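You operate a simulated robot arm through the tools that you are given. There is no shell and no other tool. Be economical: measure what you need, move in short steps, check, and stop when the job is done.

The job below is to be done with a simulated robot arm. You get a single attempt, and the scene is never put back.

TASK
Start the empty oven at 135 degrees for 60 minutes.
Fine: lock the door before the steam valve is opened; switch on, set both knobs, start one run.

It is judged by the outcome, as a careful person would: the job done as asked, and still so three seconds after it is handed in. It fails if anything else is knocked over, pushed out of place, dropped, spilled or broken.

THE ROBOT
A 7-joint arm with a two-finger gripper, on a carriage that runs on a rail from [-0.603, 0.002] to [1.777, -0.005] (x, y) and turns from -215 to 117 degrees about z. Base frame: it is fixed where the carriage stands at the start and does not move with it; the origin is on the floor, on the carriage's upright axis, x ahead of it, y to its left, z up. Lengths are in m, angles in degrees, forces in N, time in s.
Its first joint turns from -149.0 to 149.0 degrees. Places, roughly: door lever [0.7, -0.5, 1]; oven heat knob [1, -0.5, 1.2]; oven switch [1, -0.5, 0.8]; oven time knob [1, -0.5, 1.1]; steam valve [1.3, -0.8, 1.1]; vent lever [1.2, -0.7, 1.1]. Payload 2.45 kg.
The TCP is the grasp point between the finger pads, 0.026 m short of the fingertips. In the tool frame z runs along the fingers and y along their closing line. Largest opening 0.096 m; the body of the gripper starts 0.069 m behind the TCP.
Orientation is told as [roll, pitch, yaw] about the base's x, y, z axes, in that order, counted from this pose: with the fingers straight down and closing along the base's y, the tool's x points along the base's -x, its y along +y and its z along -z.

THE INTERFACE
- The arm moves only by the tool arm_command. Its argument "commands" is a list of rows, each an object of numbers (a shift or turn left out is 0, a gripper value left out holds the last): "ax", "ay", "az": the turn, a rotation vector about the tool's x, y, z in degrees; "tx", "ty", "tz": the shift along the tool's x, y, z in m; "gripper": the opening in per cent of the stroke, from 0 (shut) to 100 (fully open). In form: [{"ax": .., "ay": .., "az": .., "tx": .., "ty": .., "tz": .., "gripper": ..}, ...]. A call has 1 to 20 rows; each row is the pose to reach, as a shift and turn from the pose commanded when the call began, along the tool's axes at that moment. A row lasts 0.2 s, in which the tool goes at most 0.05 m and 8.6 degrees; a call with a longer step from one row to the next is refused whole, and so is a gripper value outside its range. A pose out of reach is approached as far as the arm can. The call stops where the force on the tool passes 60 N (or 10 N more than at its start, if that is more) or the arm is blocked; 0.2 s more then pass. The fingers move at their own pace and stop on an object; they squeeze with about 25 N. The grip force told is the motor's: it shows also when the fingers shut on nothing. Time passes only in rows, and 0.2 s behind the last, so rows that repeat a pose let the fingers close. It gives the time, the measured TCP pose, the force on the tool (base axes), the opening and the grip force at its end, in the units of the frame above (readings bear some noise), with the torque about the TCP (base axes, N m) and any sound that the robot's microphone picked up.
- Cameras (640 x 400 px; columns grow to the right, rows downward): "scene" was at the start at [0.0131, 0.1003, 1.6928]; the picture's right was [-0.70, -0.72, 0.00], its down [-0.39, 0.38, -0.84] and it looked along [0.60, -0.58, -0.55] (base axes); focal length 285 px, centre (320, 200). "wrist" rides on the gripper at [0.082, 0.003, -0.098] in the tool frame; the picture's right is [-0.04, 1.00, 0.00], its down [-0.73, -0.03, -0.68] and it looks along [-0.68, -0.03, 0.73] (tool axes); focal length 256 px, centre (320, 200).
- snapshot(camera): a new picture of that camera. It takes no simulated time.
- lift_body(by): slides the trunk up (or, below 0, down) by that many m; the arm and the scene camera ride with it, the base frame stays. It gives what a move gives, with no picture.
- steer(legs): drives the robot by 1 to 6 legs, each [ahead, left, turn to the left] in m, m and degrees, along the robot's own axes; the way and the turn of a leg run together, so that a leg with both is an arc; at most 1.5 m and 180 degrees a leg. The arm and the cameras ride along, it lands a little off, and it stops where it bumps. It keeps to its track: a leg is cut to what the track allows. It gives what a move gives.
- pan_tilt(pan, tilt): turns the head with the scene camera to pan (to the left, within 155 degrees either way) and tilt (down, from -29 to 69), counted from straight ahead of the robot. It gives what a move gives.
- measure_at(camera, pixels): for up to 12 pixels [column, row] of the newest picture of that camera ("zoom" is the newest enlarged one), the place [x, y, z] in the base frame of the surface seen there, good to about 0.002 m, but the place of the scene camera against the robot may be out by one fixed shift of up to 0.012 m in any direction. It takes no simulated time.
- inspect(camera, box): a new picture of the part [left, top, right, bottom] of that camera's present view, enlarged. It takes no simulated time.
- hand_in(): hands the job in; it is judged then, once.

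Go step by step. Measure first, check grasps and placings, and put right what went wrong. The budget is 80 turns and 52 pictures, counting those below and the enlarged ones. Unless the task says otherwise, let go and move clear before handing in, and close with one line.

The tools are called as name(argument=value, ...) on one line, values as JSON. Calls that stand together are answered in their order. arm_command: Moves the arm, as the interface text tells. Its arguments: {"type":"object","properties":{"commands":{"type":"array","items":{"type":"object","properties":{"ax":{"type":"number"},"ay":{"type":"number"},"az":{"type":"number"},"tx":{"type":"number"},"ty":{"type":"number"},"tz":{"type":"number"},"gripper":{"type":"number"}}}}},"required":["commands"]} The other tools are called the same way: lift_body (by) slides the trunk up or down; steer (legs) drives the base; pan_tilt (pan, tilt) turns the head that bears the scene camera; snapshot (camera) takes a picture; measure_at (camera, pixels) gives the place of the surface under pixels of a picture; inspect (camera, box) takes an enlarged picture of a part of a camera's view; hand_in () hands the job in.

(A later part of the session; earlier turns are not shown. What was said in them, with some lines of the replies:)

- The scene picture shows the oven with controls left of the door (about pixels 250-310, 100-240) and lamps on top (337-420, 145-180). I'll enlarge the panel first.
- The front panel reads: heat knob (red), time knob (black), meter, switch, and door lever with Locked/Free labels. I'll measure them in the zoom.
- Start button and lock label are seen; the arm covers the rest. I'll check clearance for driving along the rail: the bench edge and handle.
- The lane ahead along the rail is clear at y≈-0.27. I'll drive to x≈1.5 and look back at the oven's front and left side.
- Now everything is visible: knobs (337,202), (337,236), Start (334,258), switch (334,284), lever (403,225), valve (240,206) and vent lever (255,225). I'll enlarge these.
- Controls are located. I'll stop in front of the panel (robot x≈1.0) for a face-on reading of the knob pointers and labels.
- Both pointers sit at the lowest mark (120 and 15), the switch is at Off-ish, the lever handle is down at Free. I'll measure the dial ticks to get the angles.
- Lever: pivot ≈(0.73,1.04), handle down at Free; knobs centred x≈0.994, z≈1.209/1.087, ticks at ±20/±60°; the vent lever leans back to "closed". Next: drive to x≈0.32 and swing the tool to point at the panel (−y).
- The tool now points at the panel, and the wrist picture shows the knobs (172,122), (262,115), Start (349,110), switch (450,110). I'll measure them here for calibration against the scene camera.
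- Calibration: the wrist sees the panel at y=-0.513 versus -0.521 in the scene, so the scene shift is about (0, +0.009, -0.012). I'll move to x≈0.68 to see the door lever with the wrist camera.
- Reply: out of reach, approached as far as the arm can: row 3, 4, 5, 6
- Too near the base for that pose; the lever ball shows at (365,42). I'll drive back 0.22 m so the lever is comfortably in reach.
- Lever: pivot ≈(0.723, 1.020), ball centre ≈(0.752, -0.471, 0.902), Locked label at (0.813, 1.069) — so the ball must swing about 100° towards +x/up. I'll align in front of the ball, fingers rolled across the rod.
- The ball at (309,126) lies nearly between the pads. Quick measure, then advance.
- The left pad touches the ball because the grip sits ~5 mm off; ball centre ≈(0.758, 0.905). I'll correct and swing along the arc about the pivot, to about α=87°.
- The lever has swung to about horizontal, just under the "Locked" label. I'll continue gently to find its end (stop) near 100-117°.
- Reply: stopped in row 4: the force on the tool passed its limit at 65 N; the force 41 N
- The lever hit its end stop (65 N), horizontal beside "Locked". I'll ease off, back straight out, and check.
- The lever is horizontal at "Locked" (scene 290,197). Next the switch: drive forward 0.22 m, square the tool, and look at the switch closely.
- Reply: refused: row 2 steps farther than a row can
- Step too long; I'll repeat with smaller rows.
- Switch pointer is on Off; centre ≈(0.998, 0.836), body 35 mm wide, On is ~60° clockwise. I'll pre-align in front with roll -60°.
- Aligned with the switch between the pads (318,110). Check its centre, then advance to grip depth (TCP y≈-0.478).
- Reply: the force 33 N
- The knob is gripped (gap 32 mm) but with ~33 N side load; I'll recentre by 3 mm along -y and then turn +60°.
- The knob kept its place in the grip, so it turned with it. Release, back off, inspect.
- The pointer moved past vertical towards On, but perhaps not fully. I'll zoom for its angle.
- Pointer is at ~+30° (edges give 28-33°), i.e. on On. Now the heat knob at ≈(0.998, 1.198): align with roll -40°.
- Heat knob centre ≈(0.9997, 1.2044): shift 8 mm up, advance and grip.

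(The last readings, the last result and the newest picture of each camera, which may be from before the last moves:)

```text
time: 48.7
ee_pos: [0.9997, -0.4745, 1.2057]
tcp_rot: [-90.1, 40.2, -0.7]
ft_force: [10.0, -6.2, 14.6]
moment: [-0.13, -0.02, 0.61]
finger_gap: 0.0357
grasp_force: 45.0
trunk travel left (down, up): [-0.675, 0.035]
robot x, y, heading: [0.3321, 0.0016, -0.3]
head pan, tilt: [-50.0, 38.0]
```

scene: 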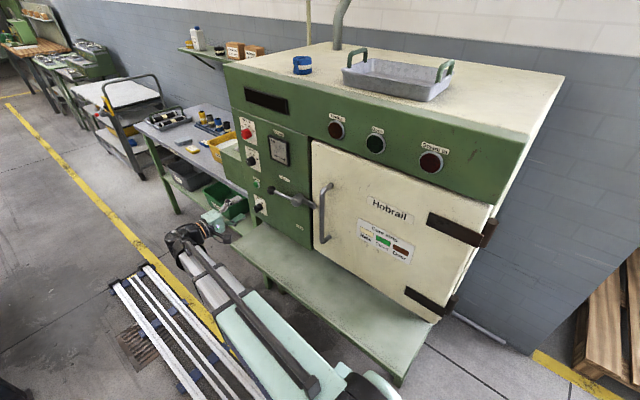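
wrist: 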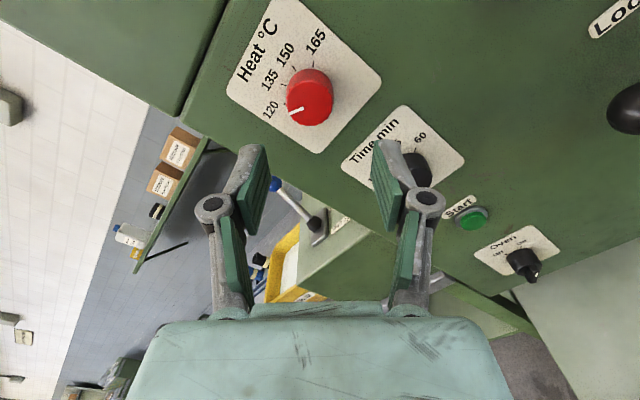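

Well gripped (gap 36 mm). Turn +40° with a 1.5 mm recentre, then release and back off.

arm_command(commands=[{"ty": -0.0015}, {"ty": -0.0015, "az": 6}, {"ty": -0.0015, "az": 12}, {"ty": -0.0015, "az": 18}, {"ty": -0.0015, "az": 24}, {"ty": -0.0015, "az": 30}, {"ty": -0.0015, "az": 36}, {"ty": -0.0015, "az": 41}, {"ty": -0.0015, "az": 41}])

arm_command(commands=[{"gripper": 60}, {"gripper": 60}, {"gripper": 60}, {"tz": -0.04}, {"tz": -0.08}, {"tz": -0.12}, {"tz": -0.14, "tx": 0.03}, {"tz": -0.14, "tx": 0.03, "ty": 0.04}, {"tz": -0.14, "tx": 0.03, "ty": 0.08}, {"tz": -0.14, "tx": 0.03, "ty": 0.08}])

inspect(camera="wrist", box=[180, 50, 420, 190])

```text
time: 50.7
ee_pos: [0.9995, -0.4755, 1.2055]
tcp_rot: [-90.0, -0.9, -0.6]
ft_force: [13.5, 1.8, 10.3]
moment: [-0.26, 0.01, 0.47]
finger_gap: 0.0359
grasp_force: 45.1
trunk travel left (down, up): [-0.675, 0.035]
robot x, y, heading: [0.3326, 0.0008, -0.3]
head pan, tilt: [-50.0, 38.0]
```

```text
time: 52.9
ee_pos: [0.9714, -0.3343, 1.1246]
tcp_rot: [-90.1, -0.9, -0.7]
ft_force: [-0.8, 0.7, 0.3]
moment: [0.01, 0.01, 0.01]
finger_gap: 0.0574
grasp_force: 0.0
trunk travel left (down, up): [-0.675, 0.035]
robot x, y, heading: [0.333, 0.0003, -0.4]
head pan, tilt: [-50.0, 38.0]
```

```text
2.67 times, centred on (300, 120) of wrist
```

zoom: 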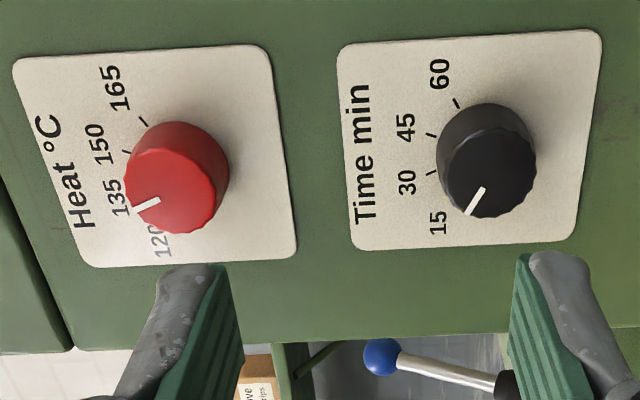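

measure_at(camera="zoom", pixels=[[138, 209], [159, 199], [467, 213], [484, 188], [458, 103], [433, 135], [434, 173], [127, 152], [145, 122], [487, 182], [450, 182], [525, 182]])

```text
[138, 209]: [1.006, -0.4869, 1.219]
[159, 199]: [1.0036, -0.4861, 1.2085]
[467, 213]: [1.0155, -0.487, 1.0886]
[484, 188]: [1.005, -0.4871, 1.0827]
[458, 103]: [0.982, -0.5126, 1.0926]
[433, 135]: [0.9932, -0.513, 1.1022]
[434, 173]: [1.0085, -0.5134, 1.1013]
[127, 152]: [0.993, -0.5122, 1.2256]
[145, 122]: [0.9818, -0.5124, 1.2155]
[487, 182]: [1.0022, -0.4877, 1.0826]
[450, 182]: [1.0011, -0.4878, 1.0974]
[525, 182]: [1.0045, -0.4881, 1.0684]
```

Heat pointer ≈ -20° = 135. Time knob centre ≈(1.001, 1.0825), pointer at 15. Approach it with roll -60° and grip.

arm_command(commands=[{"tx": -0.01, "ty": 0.01, "az": -8}, {"tx": -0.02, "ty": 0.02, "az": -16}, {"tx": -0.0297, "ty": 0.03, "az": -24}, {"tx": -0.0297, "ty": 0.0425, "az": -32}, {"tx": -0.0297, "ty": 0.0425, "az": -40, "tz": 0.01}, {"tx": -0.0297, "ty": 0.0425, "az": -48, "tz": 0.03}, {"tx": -0.0297, "ty": 0.0425, "az": -56, "tz": 0.05}, {"tx": -0.0297, "ty": 0.0425, "az": -61, "tz": 0.07}, {"tx": -0.0297, "ty": 0.0425, "az": -61, "tz": 0.1}, {"tx": -0.0297, "ty": 0.0425, "az": -61, "tz": 0.125}, {"tx": -0.0297, "ty": 0.0425, "az": -61, "tz": 0.141}, {"tx": -0.0297, "ty": 0.0425, "az": -61, "tz": 0.141, "gripper": 0}, {"tx": -0.0297, "ty": 0.0425, "az": -61, "tz": 0.141}, {"tx": -0.0297, "ty": 0.0425, "az": -61, "tz": 0.141}])

```text
time: 55.9
ee_pos: [1.0005, -0.4784, 1.0831]
tcp_rot: [-90.0, 60.1, -0.7]
ft_force: [-0.8, 2.1, -1.2]
moment: [0.13, -0.04, 0.17]
finger_gap: 0.0365
grasp_force: 45.4
trunk travel left (down, up): [-0.675, 0.035]
robot x, y, heading: [0.3322, -0.0003, -0.6]
head pan, tilt: [-50.0, 38.0]
```

Perfectly centred (forces ≈0, gap 36.5 mm). Turn +120° towards 60.

arm_command(commands=[{"az": 7}, {"az": 14}, {"az": 21}, {"az": 28}, {"az": 35}, {"az": 42}, {"az": 49}, {"az": 56}, {"az": 63}, {"az": 70}, {"az": 77}, {"az": 84}, {"az": 91}, {"az": 98}, {"az": 105}, {"az": 112}, {"az": 118}, {"az": 121}, {"az": 121}])

```text
time: 59.9
ee_pos: [1.0002, -0.4785, 1.0826]
tcp_rot: [-90.1, -60.8, -0.7]
ft_force: [-5.7, -13.6, -6.0]
moment: [-0.23, 0.61, 0.18]
finger_gap: 0.0363
grasp_force: 44.8
trunk travel left (down, up): [-0.675, 0.035]
robot x, y, heading: [0.3349, 0.001, -0.1]
head pan, tilt: [-50.0, 38.0]
```

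The roll went the full 121°. Release, back off, roll back level and inspect.

arm_command(commands=[{"gripper": 60}, {"gripper": 60}, {"gripper": 60}, {"tz": -0.04}, {"tz": -0.08}, {"tz": -0.12}, {"tz": -0.14, "az": -8}, {"tz": -0.14, "az": -16}, {"tz": -0.14, "az": -24}, {"tz": -0.14, "az": -32}, {"tz": -0.14, "az": -40}, {"tz": -0.14, "az": -48}, {"tz": -0.14, "az": -56}, {"tz": -0.14, "az": -61}, {"tz": -0.14, "az": -61}])

inspect(camera="wrist", box=[160, 30, 400, 180])

```text
time: 63.1
ee_pos: [1.0016, -0.3368, 1.0831]
tcp_rot: [-90.0, 0.3, -0.7]
ft_force: [1.0, -1.3, 0.5]
moment: [0.02, 0.01, 0.01]
finger_gap: 0.0577
grasp_force: 0.1
trunk travel left (down, up): [-0.675, 0.035]
robot x, y, heading: [0.3347, -0.0001, -0.5]
head pan, tilt: [-50.0, 38.0]
```

```text
2.67 times, centred on (280, 105) of wrist
```

zoom: 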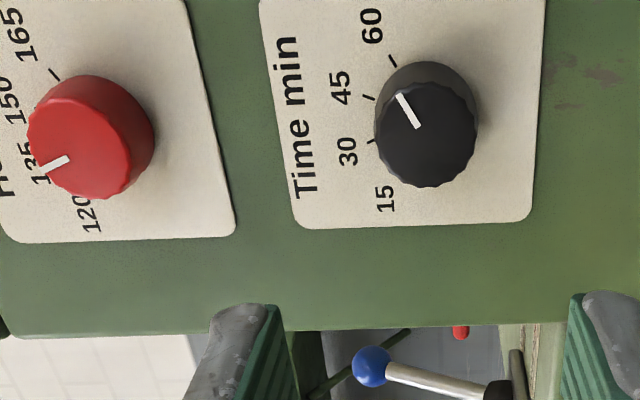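

measure_at(camera="zoom", pixels=[[399, 95], [417, 127], [426, 138], [41, 169], [68, 158], [393, 59], [369, 97], [373, 141]])

```text
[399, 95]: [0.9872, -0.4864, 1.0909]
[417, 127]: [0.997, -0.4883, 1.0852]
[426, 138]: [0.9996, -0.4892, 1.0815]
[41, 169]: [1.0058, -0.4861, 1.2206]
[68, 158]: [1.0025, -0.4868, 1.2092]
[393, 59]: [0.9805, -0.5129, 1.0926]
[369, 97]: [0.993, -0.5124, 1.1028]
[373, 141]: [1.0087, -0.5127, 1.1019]
```

Time pointer at ≈+59° = 60, heat ≈ -18° = 135. Now the steam valve: drive to x≈1.4 and look at it closely.

steer(legs=[[1.1, 0, 0]])

pan_tilt(pan=-100, tilt=35)

snapshot(camera="scene")

```text
time: 68.8
ee_pos: [2.1154, -0.3494, 1.0811]
tcp_rot: [-90.0, 0.1, -1.4]
ft_force: [-0.4, -0.4, -0.2]
moment: [0.03, -0.02, -0.01]
finger_gap: 0.0579
grasp_force: 0.0
trunk travel left (down, up): [-0.675, 0.035]
robot x, y, heading: [1.4476, -0.0042, -1.1]
head pan, tilt: [-50.0, 38.0]
```

```text
time: 70.0
ee_pos: [2.1151, -0.349, 1.0826]
tcp_rot: [-90.0, 0.0, -1.4]
ft_force: [0.2, -0.4, 0.5]
moment: [0.0, 0.01, -0.01]
finger_gap: 0.0576
grasp_force: 0.2
trunk travel left (down, up): [-0.675, 0.035]
robot x, y, heading: [1.4517, -0.0011, -1.2]
head pan, tilt: [-100.0, 35.0]
```

```text
14 pictures are left
```

scene: 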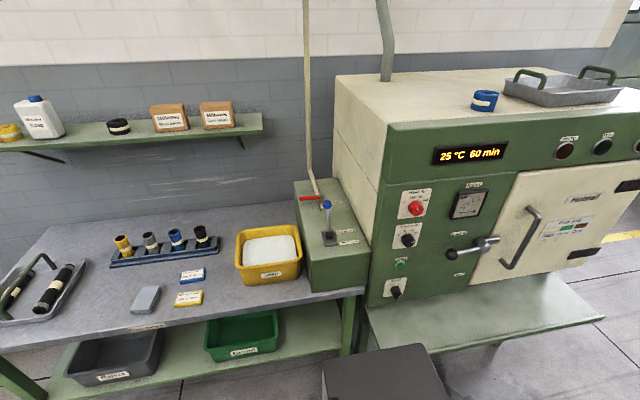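

The display reads "25 °C 60 min" — powered and time set. Zoom on the valve.

inspect(camera="scene", box=[285, 170, 345, 225])

measure_at(camera="scene", pixels=[[302, 198], [310, 198], [319, 196], [319, 204], [312, 185], [311, 160], [326, 205], [329, 239], [334, 253], [300, 230]])

```text
7.27 times, centred on (315, 198) of scene
```

zoom: 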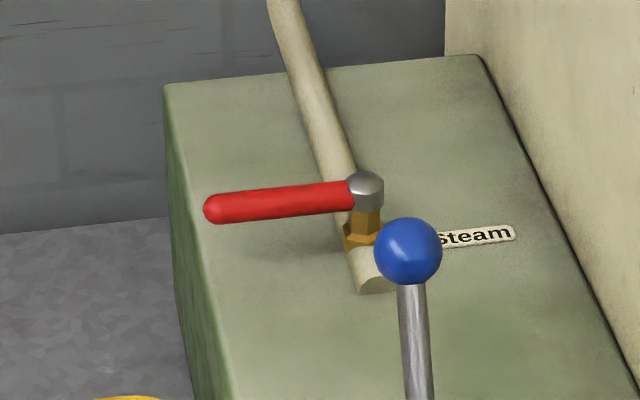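

```text
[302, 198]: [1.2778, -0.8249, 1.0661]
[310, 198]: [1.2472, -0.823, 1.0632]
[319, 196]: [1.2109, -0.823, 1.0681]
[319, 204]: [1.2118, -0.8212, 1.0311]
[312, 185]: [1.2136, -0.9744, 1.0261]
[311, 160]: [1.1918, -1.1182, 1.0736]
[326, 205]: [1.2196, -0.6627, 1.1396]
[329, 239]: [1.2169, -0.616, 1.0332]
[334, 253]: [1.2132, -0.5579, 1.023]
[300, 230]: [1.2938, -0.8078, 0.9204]
```

The valve stem is vertical at ≈(1.211,-0.83), red handle points +x at z≈1.06 across the pipe (pipe runs along y). I'll turn the tool down, raise it above the vent lever, then turn the robot right so the arm swings over.

arm_command(commands=[{"ax": -8, "ty": -0.02}, {"ax": -16, "ty": -0.04}, {"ax": -24, "ty": -0.06}, {"ax": -32, "ty": -0.08}, {"ax": -40, "ty": -0.1}, {"ax": -48, "ty": -0.12}, {"ax": -56, "ty": -0.14}, {"ax": -64, "ty": -0.14}, {"ax": -72, "ty": -0.14}, {"ax": -80, "ty": -0.14}, {"ax": -88, "ty": -0.14}, {"ax": -90, "ty": -0.14, "gripper": 0}, {"ax": -90, "ty": -0.14, "gripper": 0}])

```text
time: 72.8
ee_pos: [2.1156, -0.3484, 1.2216]
tcp_rot: [0.0, 0.0, -1.4]
ft_force: [-0.5, 0.4, 0.2]
moment: [0.01, -0.02, 0.01]
finger_gap: 0.0001
grasp_force: 24.6
trunk travel left (down, up): [-0.675, 0.035]
robot x, y, heading: [1.4502, -0.0055, -1.1]
head pan, tilt: [-100.0, 35.0]
```

steer(legs=[[0, 0, -68]])

snapshot(camera="wrist")

```text
time: 76.1
ee_pos: [1.398, -0.7528, 1.2214]
tcp_rot: [0.0, 0.2, -68.0]
ft_force: [-0.2, -0.2, -0.1]
moment: [0.04, 0.02, -0.04]
finger_gap: 0.0001
grasp_force: 25.1
trunk travel left (down, up): [-0.675, 0.035]
robot x, y, heading: [1.4484, -0.0046, -67.3]
head pan, tilt: [-100.0, 35.0]
```

```text
12 pictures are left
```

wrist: 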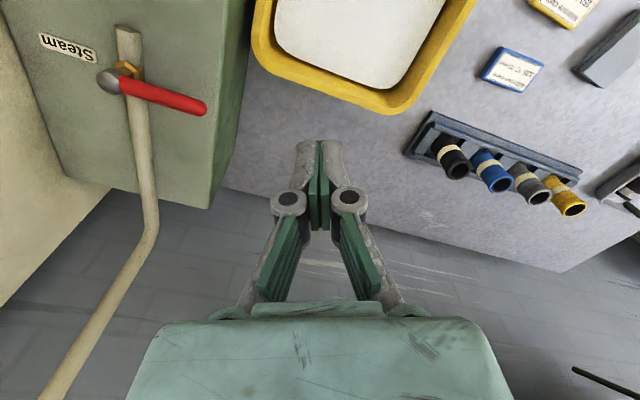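

The valve handle (165,95) is visible to the wrist; measure it.

measure_at(camera="wrist", pixels=[[110, 80], [130, 88], [165, 96], [200, 107], [128, 68], [142, 140], [148, 175], [60, 110], [185, 150], [68, 45]])

```text
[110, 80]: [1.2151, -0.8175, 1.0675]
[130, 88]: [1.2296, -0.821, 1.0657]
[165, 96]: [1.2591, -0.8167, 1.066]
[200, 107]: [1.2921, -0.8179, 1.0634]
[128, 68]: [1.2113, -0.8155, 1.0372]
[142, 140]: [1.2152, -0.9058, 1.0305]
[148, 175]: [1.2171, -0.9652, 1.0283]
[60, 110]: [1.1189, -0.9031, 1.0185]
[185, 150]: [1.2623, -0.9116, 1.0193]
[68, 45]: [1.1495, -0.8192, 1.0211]
```

Handle axis at y≈-0.818, z≈1.058, stem x≈1.214, tip x≈1.297, box top 1.019. With shut fingers I'll come in behind the handle (wall side) to push it counter-clockwise towards +y; first hover and roll so the camera stays clear of the vent lever.

arm_command(commands=[{"tx": -0.005, "ty": -0.012, "az": 8}, {"tx": -0.01, "ty": -0.024, "az": 16}, {"tx": -0.015, "ty": -0.037, "az": 24}, {"tx": -0.02, "ty": -0.049, "az": 32}, {"tx": -0.026, "ty": -0.061, "az": 40}, {"tx": -0.031, "ty": -0.073, "az": 48}, {"tx": -0.036, "ty": -0.086, "az": 56}, {"tx": -0.041, "ty": -0.098, "az": 64}, {"tx": -0.046, "ty": -0.11, "az": 72}, {"tx": -0.051, "ty": -0.122, "az": 80}, {"tx": -0.056, "ty": -0.135, "az": 88}, {"tx": -0.0614, "ty": -0.1468, "az": 95}, {"tx": -0.0614, "ty": -0.1468, "az": 95, "tz": 0.04}, {"tx": -0.0614, "ty": -0.1468, "az": 95, "tz": 0.08}, {"tx": -0.0614, "ty": -0.1468, "az": 95, "tz": 0.1}, {"tx": -0.0614, "ty": -0.1468, "az": 95, "tz": 0.1}])

snapshot(camera="wrist")

```text
time: 79.5
ee_pos: [1.2833, -0.8632, 1.121]
tcp_rot: [-0.1, 0.0, -163.1]
ft_force: [0.4, 0.2, 0.0]
moment: [0.0, -0.01, -0.02]
finger_gap: 0.0
grasp_force: 24.9
trunk travel left (down, up): [-0.675, 0.035]
robot x, y, heading: [1.4512, -0.0089, -67.7]
head pan, tilt: [-100.0, 35.0]
```

```text
11 pictures are left
```

wrist: 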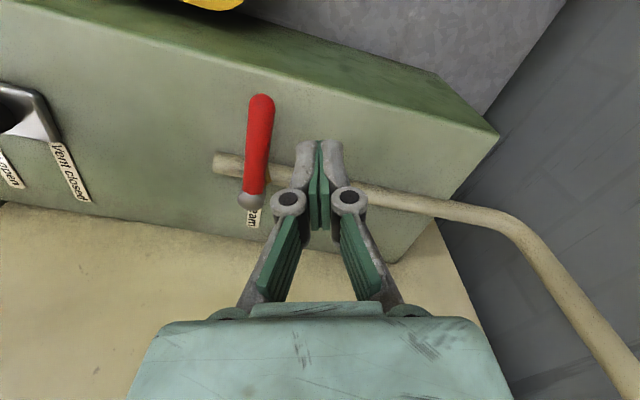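

Fingers are behind the handle near its tip. Descend and push it along the arc towards +y, force-limited.

arm_command(commands=[{"tz": 0.03}, {"tz": 0.055}, {"tz": 0.055}, {"tx": -0.0061, "ty": -0.0292, "tz": 0.055}, {"tx": 0.0011, "ty": -0.0425, "tz": 0.055}, {"tx": 0.0047, "ty": -0.0573, "tz": 0.055}, {"tx": 0.0043, "ty": -0.0726, "tz": 0.055}, {"tx": 0.0, "ty": -0.0871, "tz": 0.055}, {"tx": -0.0079, "ty": -0.1001, "tz": 0.055}, {"tx": -0.0189, "ty": -0.1105, "tz": 0.055}, {"tx": -0.0189, "ty": -0.1105, "tz": 0.055}])

snapshot(camera="wrist")

```text
time: 81.9
ee_pos: [1.2349, -0.7651, 1.0677]
tcp_rot: [-0.1, 0.0, -162.9]
ft_force: [-0.6, 0.1, -0.1]
moment: [-0.03, 0.01, -0.03]
finger_gap: 0.0
grasp_force: 25.0
trunk travel left (down, up): [-0.675, 0.035]
robot x, y, heading: [1.449, -0.0022, -67.8]
head pan, tilt: [-100.0, 35.0]
```

```text
10 pictures are left
```

wrist: 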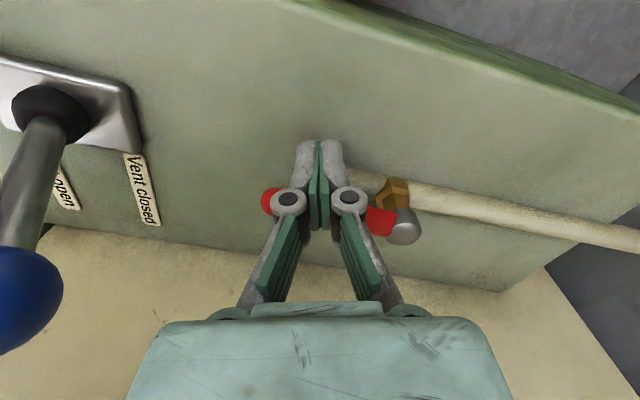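

The handle is now nearly along the pipe. I'll nudge 7 mm more in -x to reach the stop, then back off (+x) and lift.

arm_command(commands=[{"tx": -0.0035, "ty": -0.001}, {"tx": -0.007, "ty": -0.0021}, {"tx": -0.007, "ty": -0.0021}])

arm_command(commands=[{"tx": 0.02, "ty": 0.006}, {"tx": 0.04, "ty": 0.012}, {"tx": 0.04, "ty": 0.012, "tz": -0.04}, {"tx": 0.04, "ty": 0.012, "tz": -0.08}, {"tx": 0.04, "ty": 0.012, "tz": -0.12}, {"tx": 0.04, "ty": 0.012, "tz": -0.155}, {"tx": 0.04, "ty": 0.012, "tz": -0.155}])

pan_tilt(pan=-48, tilt=35)

snapshot(camera="scene")

```text
time: 82.7
ee_pos: [1.2311, -0.7642, 1.0665]
tcp_rot: [-0.1, 0.1, -162.8]
ft_force: [17.4, 2.6, -0.1]
moment: [0.03, -0.14, -0.18]
finger_gap: 0.0
grasp_force: 25.2
trunk travel left (down, up): [-0.675, 0.035]
robot x, y, heading: [1.4525, -0.0039, -67.6]
head pan, tilt: [-100.0, 35.0]
```

```text
time: 84.3
ee_pos: [1.2707, -0.7641, 1.2223]
tcp_rot: [-0.1, 0.0, -163.1]
ft_force: [0.0, -0.1, 0.7]
moment: [-0.04, -0.01, -0.01]
finger_gap: 0.0002
grasp_force: 24.5
trunk travel left (down, up): [-0.675, 0.035]
robot x, y, heading: [1.4503, -0.0035, -67.7]
head pan, tilt: [-100.0, 35.0]
```

```text
time: 85.5
ee_pos: [1.2693, -0.7636, 1.2208]
tcp_rot: [-0.1, 0.0, -163.0]
ft_force: [0.1, 0.1, -0.1]
moment: [-0.04, -0.01, 0.0]
finger_gap: 0.0002
grasp_force: 25.0
trunk travel left (down, up): [-0.675, 0.035]
robot x, y, heading: [1.4498, -0.0054, -67.4]
head pan, tilt: [-48.0, 35.0]
```

```text
9 pictures are left
```

scene: 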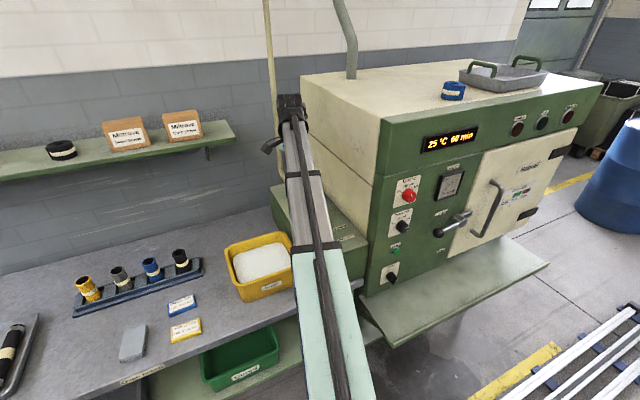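

The handle met its stop (17 N). Enlarge the gauge and lamps to see whether steam is in.

inspect(camera="scene", box=[380, 90, 590, 250])

```text
2.50 times, centred on (485, 170) of scene
```

zoom: 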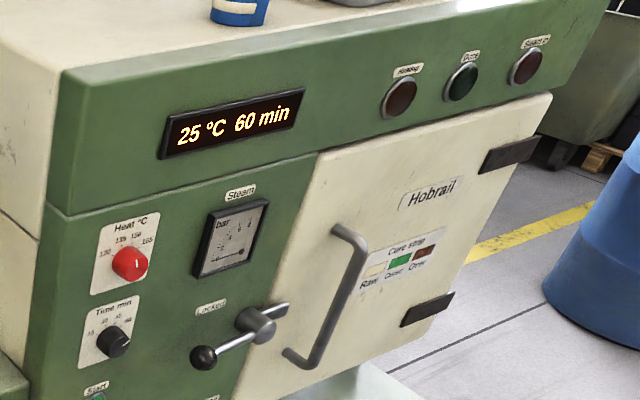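

Gauge still 0 with the oven not started; the Start press should follow. Swing the arm back (turn left 67.5°) and restore the forward-pointing tool.

steer(legs=[[0, 0, 67.5]])

arm_command(commands=[{"tx": 0.01, "tz": 0.02, "az": -8}, {"tx": 0.02, "tz": 0.04, "az": -16}, {"tx": 0.03, "tz": 0.06, "az": -24}, {"tx": 0.04, "tz": 0.08, "az": -32}, {"tx": 0.05, "tz": 0.1, "az": -40}, {"tx": 0.06, "tz": 0.12, "az": -48}, {"tx": 0.07, "tz": 0.14, "az": -56}, {"tx": 0.08, "tz": 0.16, "az": -64}, {"tx": 0.09, "tz": 0.18, "az": -72}, {"tx": 0.1, "tz": 0.2, "az": -80}, {"tx": 0.11, "tz": 0.22, "az": -88}, {"tx": 0.12, "tz": 0.24, "az": -95.5}, {"tx": 0.12, "tz": 0.24, "az": -95.5}])

arm_command(commands=[{"ax": 8}, {"ax": 16}, {"ax": 24}, {"ax": 32}, {"ax": 40}, {"ax": 48}, {"ax": 56}, {"ax": 64}, {"ax": 72}, {"ax": 80}, {"ax": 85}, {"ax": 90}, {"ax": 90}])

```text
time: 88.9
ee_pos: [2.0951, -0.4417, 1.2204]
tcp_rot: [-0.1, 0.1, -93.9]
ft_force: [0.6, -0.7, -0.5]
moment: [0.0, 0.04, 0.0]
finger_gap: 0.0001
grasp_force: 25.2
trunk travel left (down, up): [-0.675, 0.035]
robot x, y, heading: [1.4476, -0.0052, 1.1]
head pan, tilt: [-48.0, 35.0]
```

```text
time: 91.7
ee_pos: [2.1029, -0.3211, 0.9823]
tcp_rot: [0.0, 0.1, 1.8]
ft_force: [-0.3, 0.3, -0.2]
moment: [0.05, -0.01, -0.03]
finger_gap: 0.0001
grasp_force: 24.7
trunk travel left (down, up): [-0.675, 0.035]
robot x, y, heading: [1.447, -0.005, 1.4]
head pan, tilt: [-48.0, 35.0]
```

```text
time: 94.5
ee_pos: [2.1025, -0.3228, 0.9803]
tcp_rot: [-90.1, 0.1, 1.6]
ft_force: [-0.6, 0.4, -0.7]
moment: [-0.06, -0.02, 0.01]
finger_gap: 0.0
grasp_force: 24.7
trunk travel left (down, up): [-0.675, 0.035]
robot x, y, heading: [1.4493, -0.0018, 1.1]
head pan, tilt: [-48.0, 35.0]
```

Tool points at -y again. Drive back in front of the Start button.

steer(legs=[[-1.125, 0, -1.2]])

snapshot(camera="wrist")

```text
time: 100.3
ee_pos: [0.951, -0.3318, 0.9817]
tcp_rot: [-90.0, 0.1, 0.3]
ft_force: [0.0, 0.4, -0.3]
moment: [0.02, 0.03, -0.01]
finger_gap: 0.0003
grasp_force: 25.3
trunk travel left (down, up): [-0.675, 0.035]
robot x, y, heading: [0.299, -0.0013, 0.2]
head pan, tilt: [-48.0, 35.0]
```

```text
7 pictures are left
```

wrist: 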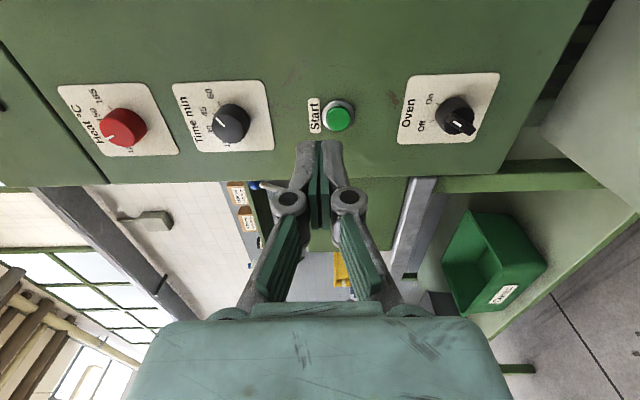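

measure_at(camera="wrist", pixels=[[338, 119], [330, 119], [346, 119], [338, 111], [338, 128], [231, 122], [325, 103]])

```text
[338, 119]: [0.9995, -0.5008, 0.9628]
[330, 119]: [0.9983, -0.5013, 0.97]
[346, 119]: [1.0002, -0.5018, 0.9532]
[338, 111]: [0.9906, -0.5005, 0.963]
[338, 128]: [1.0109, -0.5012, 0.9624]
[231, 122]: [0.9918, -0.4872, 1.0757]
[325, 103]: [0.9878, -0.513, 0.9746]
```

Start button centre (1.000, 0.962), face y=-0.501. Move in front, then press once slowly.

arm_command(commands=[{"tx": -0.025, "ty": 0.01}, {"tx": -0.0488, "ty": 0.0197}, {"tx": -0.0488, "ty": 0.0197, "tz": 0.04}, {"tx": -0.0488, "ty": 0.0197, "tz": 0.08}, {"tx": -0.0488, "ty": 0.0197, "tz": 0.12}, {"tx": -0.0488, "ty": 0.0197, "tz": 0.137}, {"tx": -0.0488, "ty": 0.0197, "tz": 0.143}, {"tx": -0.0488, "ty": 0.0197, "tz": 0.147}, {"tx": -0.0488, "ty": 0.0197, "tz": 0.151}])

```text
time: 102.3
ee_pos: [1.0004, -0.4824, 0.961]
tcp_rot: [-89.9, 0.1, 0.5]
ft_force: [-2.3, 5.3, -0.8]
moment: [0.05, 0.0, -0.1]
finger_gap: 0.0061
grasp_force: 28.8
trunk travel left (down, up): [-0.675, 0.035]
robot x, y, heading: [0.3057, 0.0007, 0.5]
head pan, tilt: [-48.0, 35.0]
heard: click
```

A click was heard. Back off and look at the display, lamps and gauge.

arm_command(commands=[{"tz": -0.03}, {"tz": -0.07}, {"tz": -0.11}, {"tz": -0.15}, {"tz": -0.15, "ty": 0.05}, {"tz": -0.15, "ty": 0.1}, {"tz": -0.15, "ty": 0.1}, {"tz": -0.15, "ty": 0.1}])

inspect(camera="scene", box=[230, 60, 480, 280])

```text
time: 104.1
ee_pos: [1.0011, -0.3344, 0.8577]
tcp_rot: [-90.1, 0.1, 0.4]
ft_force: [-0.4, -0.7, 0.6]
moment: [-0.01, -0.02, -0.01]
finger_gap: 0.0002
grasp_force: 28.8
trunk travel left (down, up): [-0.675, 0.035]
robot x, y, heading: [0.305, -0.0023, 0.2]
head pan, tilt: [-48.0, 35.0]
```

```text
1.82 times, centred on (355, 170) of scene
```

zoom: 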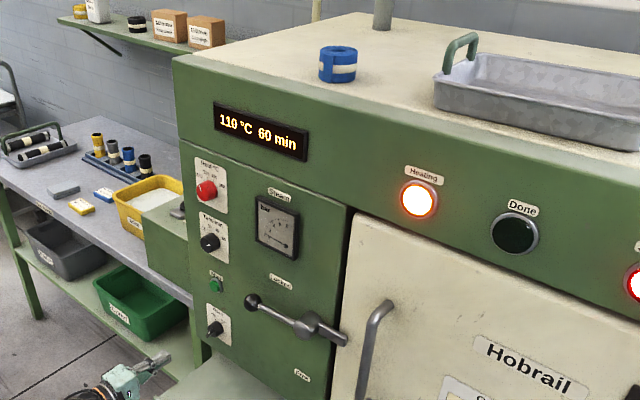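

Heating and Steam lamps are lit and the display shows 110 °C rising, 60 min. I'll wait a few seconds and check it settles at 135.

arm_command(commands=[{"tz": -0.02}, {"tz": -0.02}, {"tz": -0.02}, {"tz": -0.02}, {"tz": -0.02}, {"tz": -0.02}, {"tz": -0.02}, {"tz": -0.02}, {"tz": -0.02}, {"tz": -0.02}, {"tz": -0.02}, {"tz": -0.02}, {"tz": -0.02}])

inspect(camera="scene", box=[280, 90, 520, 240])

```text
time: 106.9
ee_pos: [1.0009, -0.3147, 0.8585]
tcp_rot: [-90.1, 0.1, 0.4]
ft_force: [0.3, -0.5, -0.6]
moment: [0.01, -0.03, -0.01]
finger_gap: 0.0
grasp_force: 28.9
trunk travel left (down, up): [-0.675, 0.035]
robot x, y, heading: [0.3029, 0.0014, 0.5]
head pan, tilt: [-48.0, 35.0]
```

```text
2.67 times, centred on (400, 165) of scene
```

zoom: 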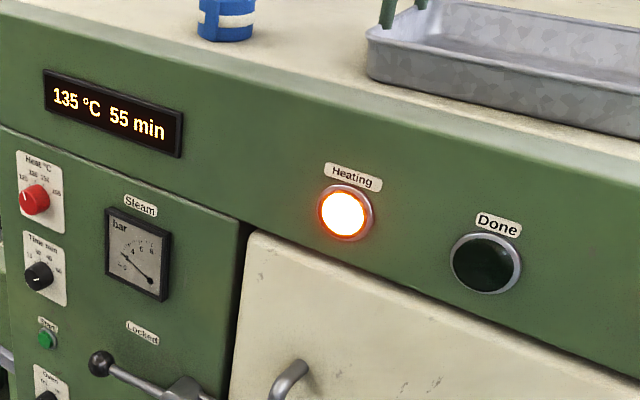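

The display shows 135 °C with the 60-minute run counting down (55 min), the Heating lamp is lit, steam is in, the door is locked and the arm is clear. I'm handing in.

hand_in()

```text
The job is handed in.
```

The empty oven is running at 135 °C on a single 60-minute run. I locked the door before opening the steam valve, and the arm is clear of the oven.
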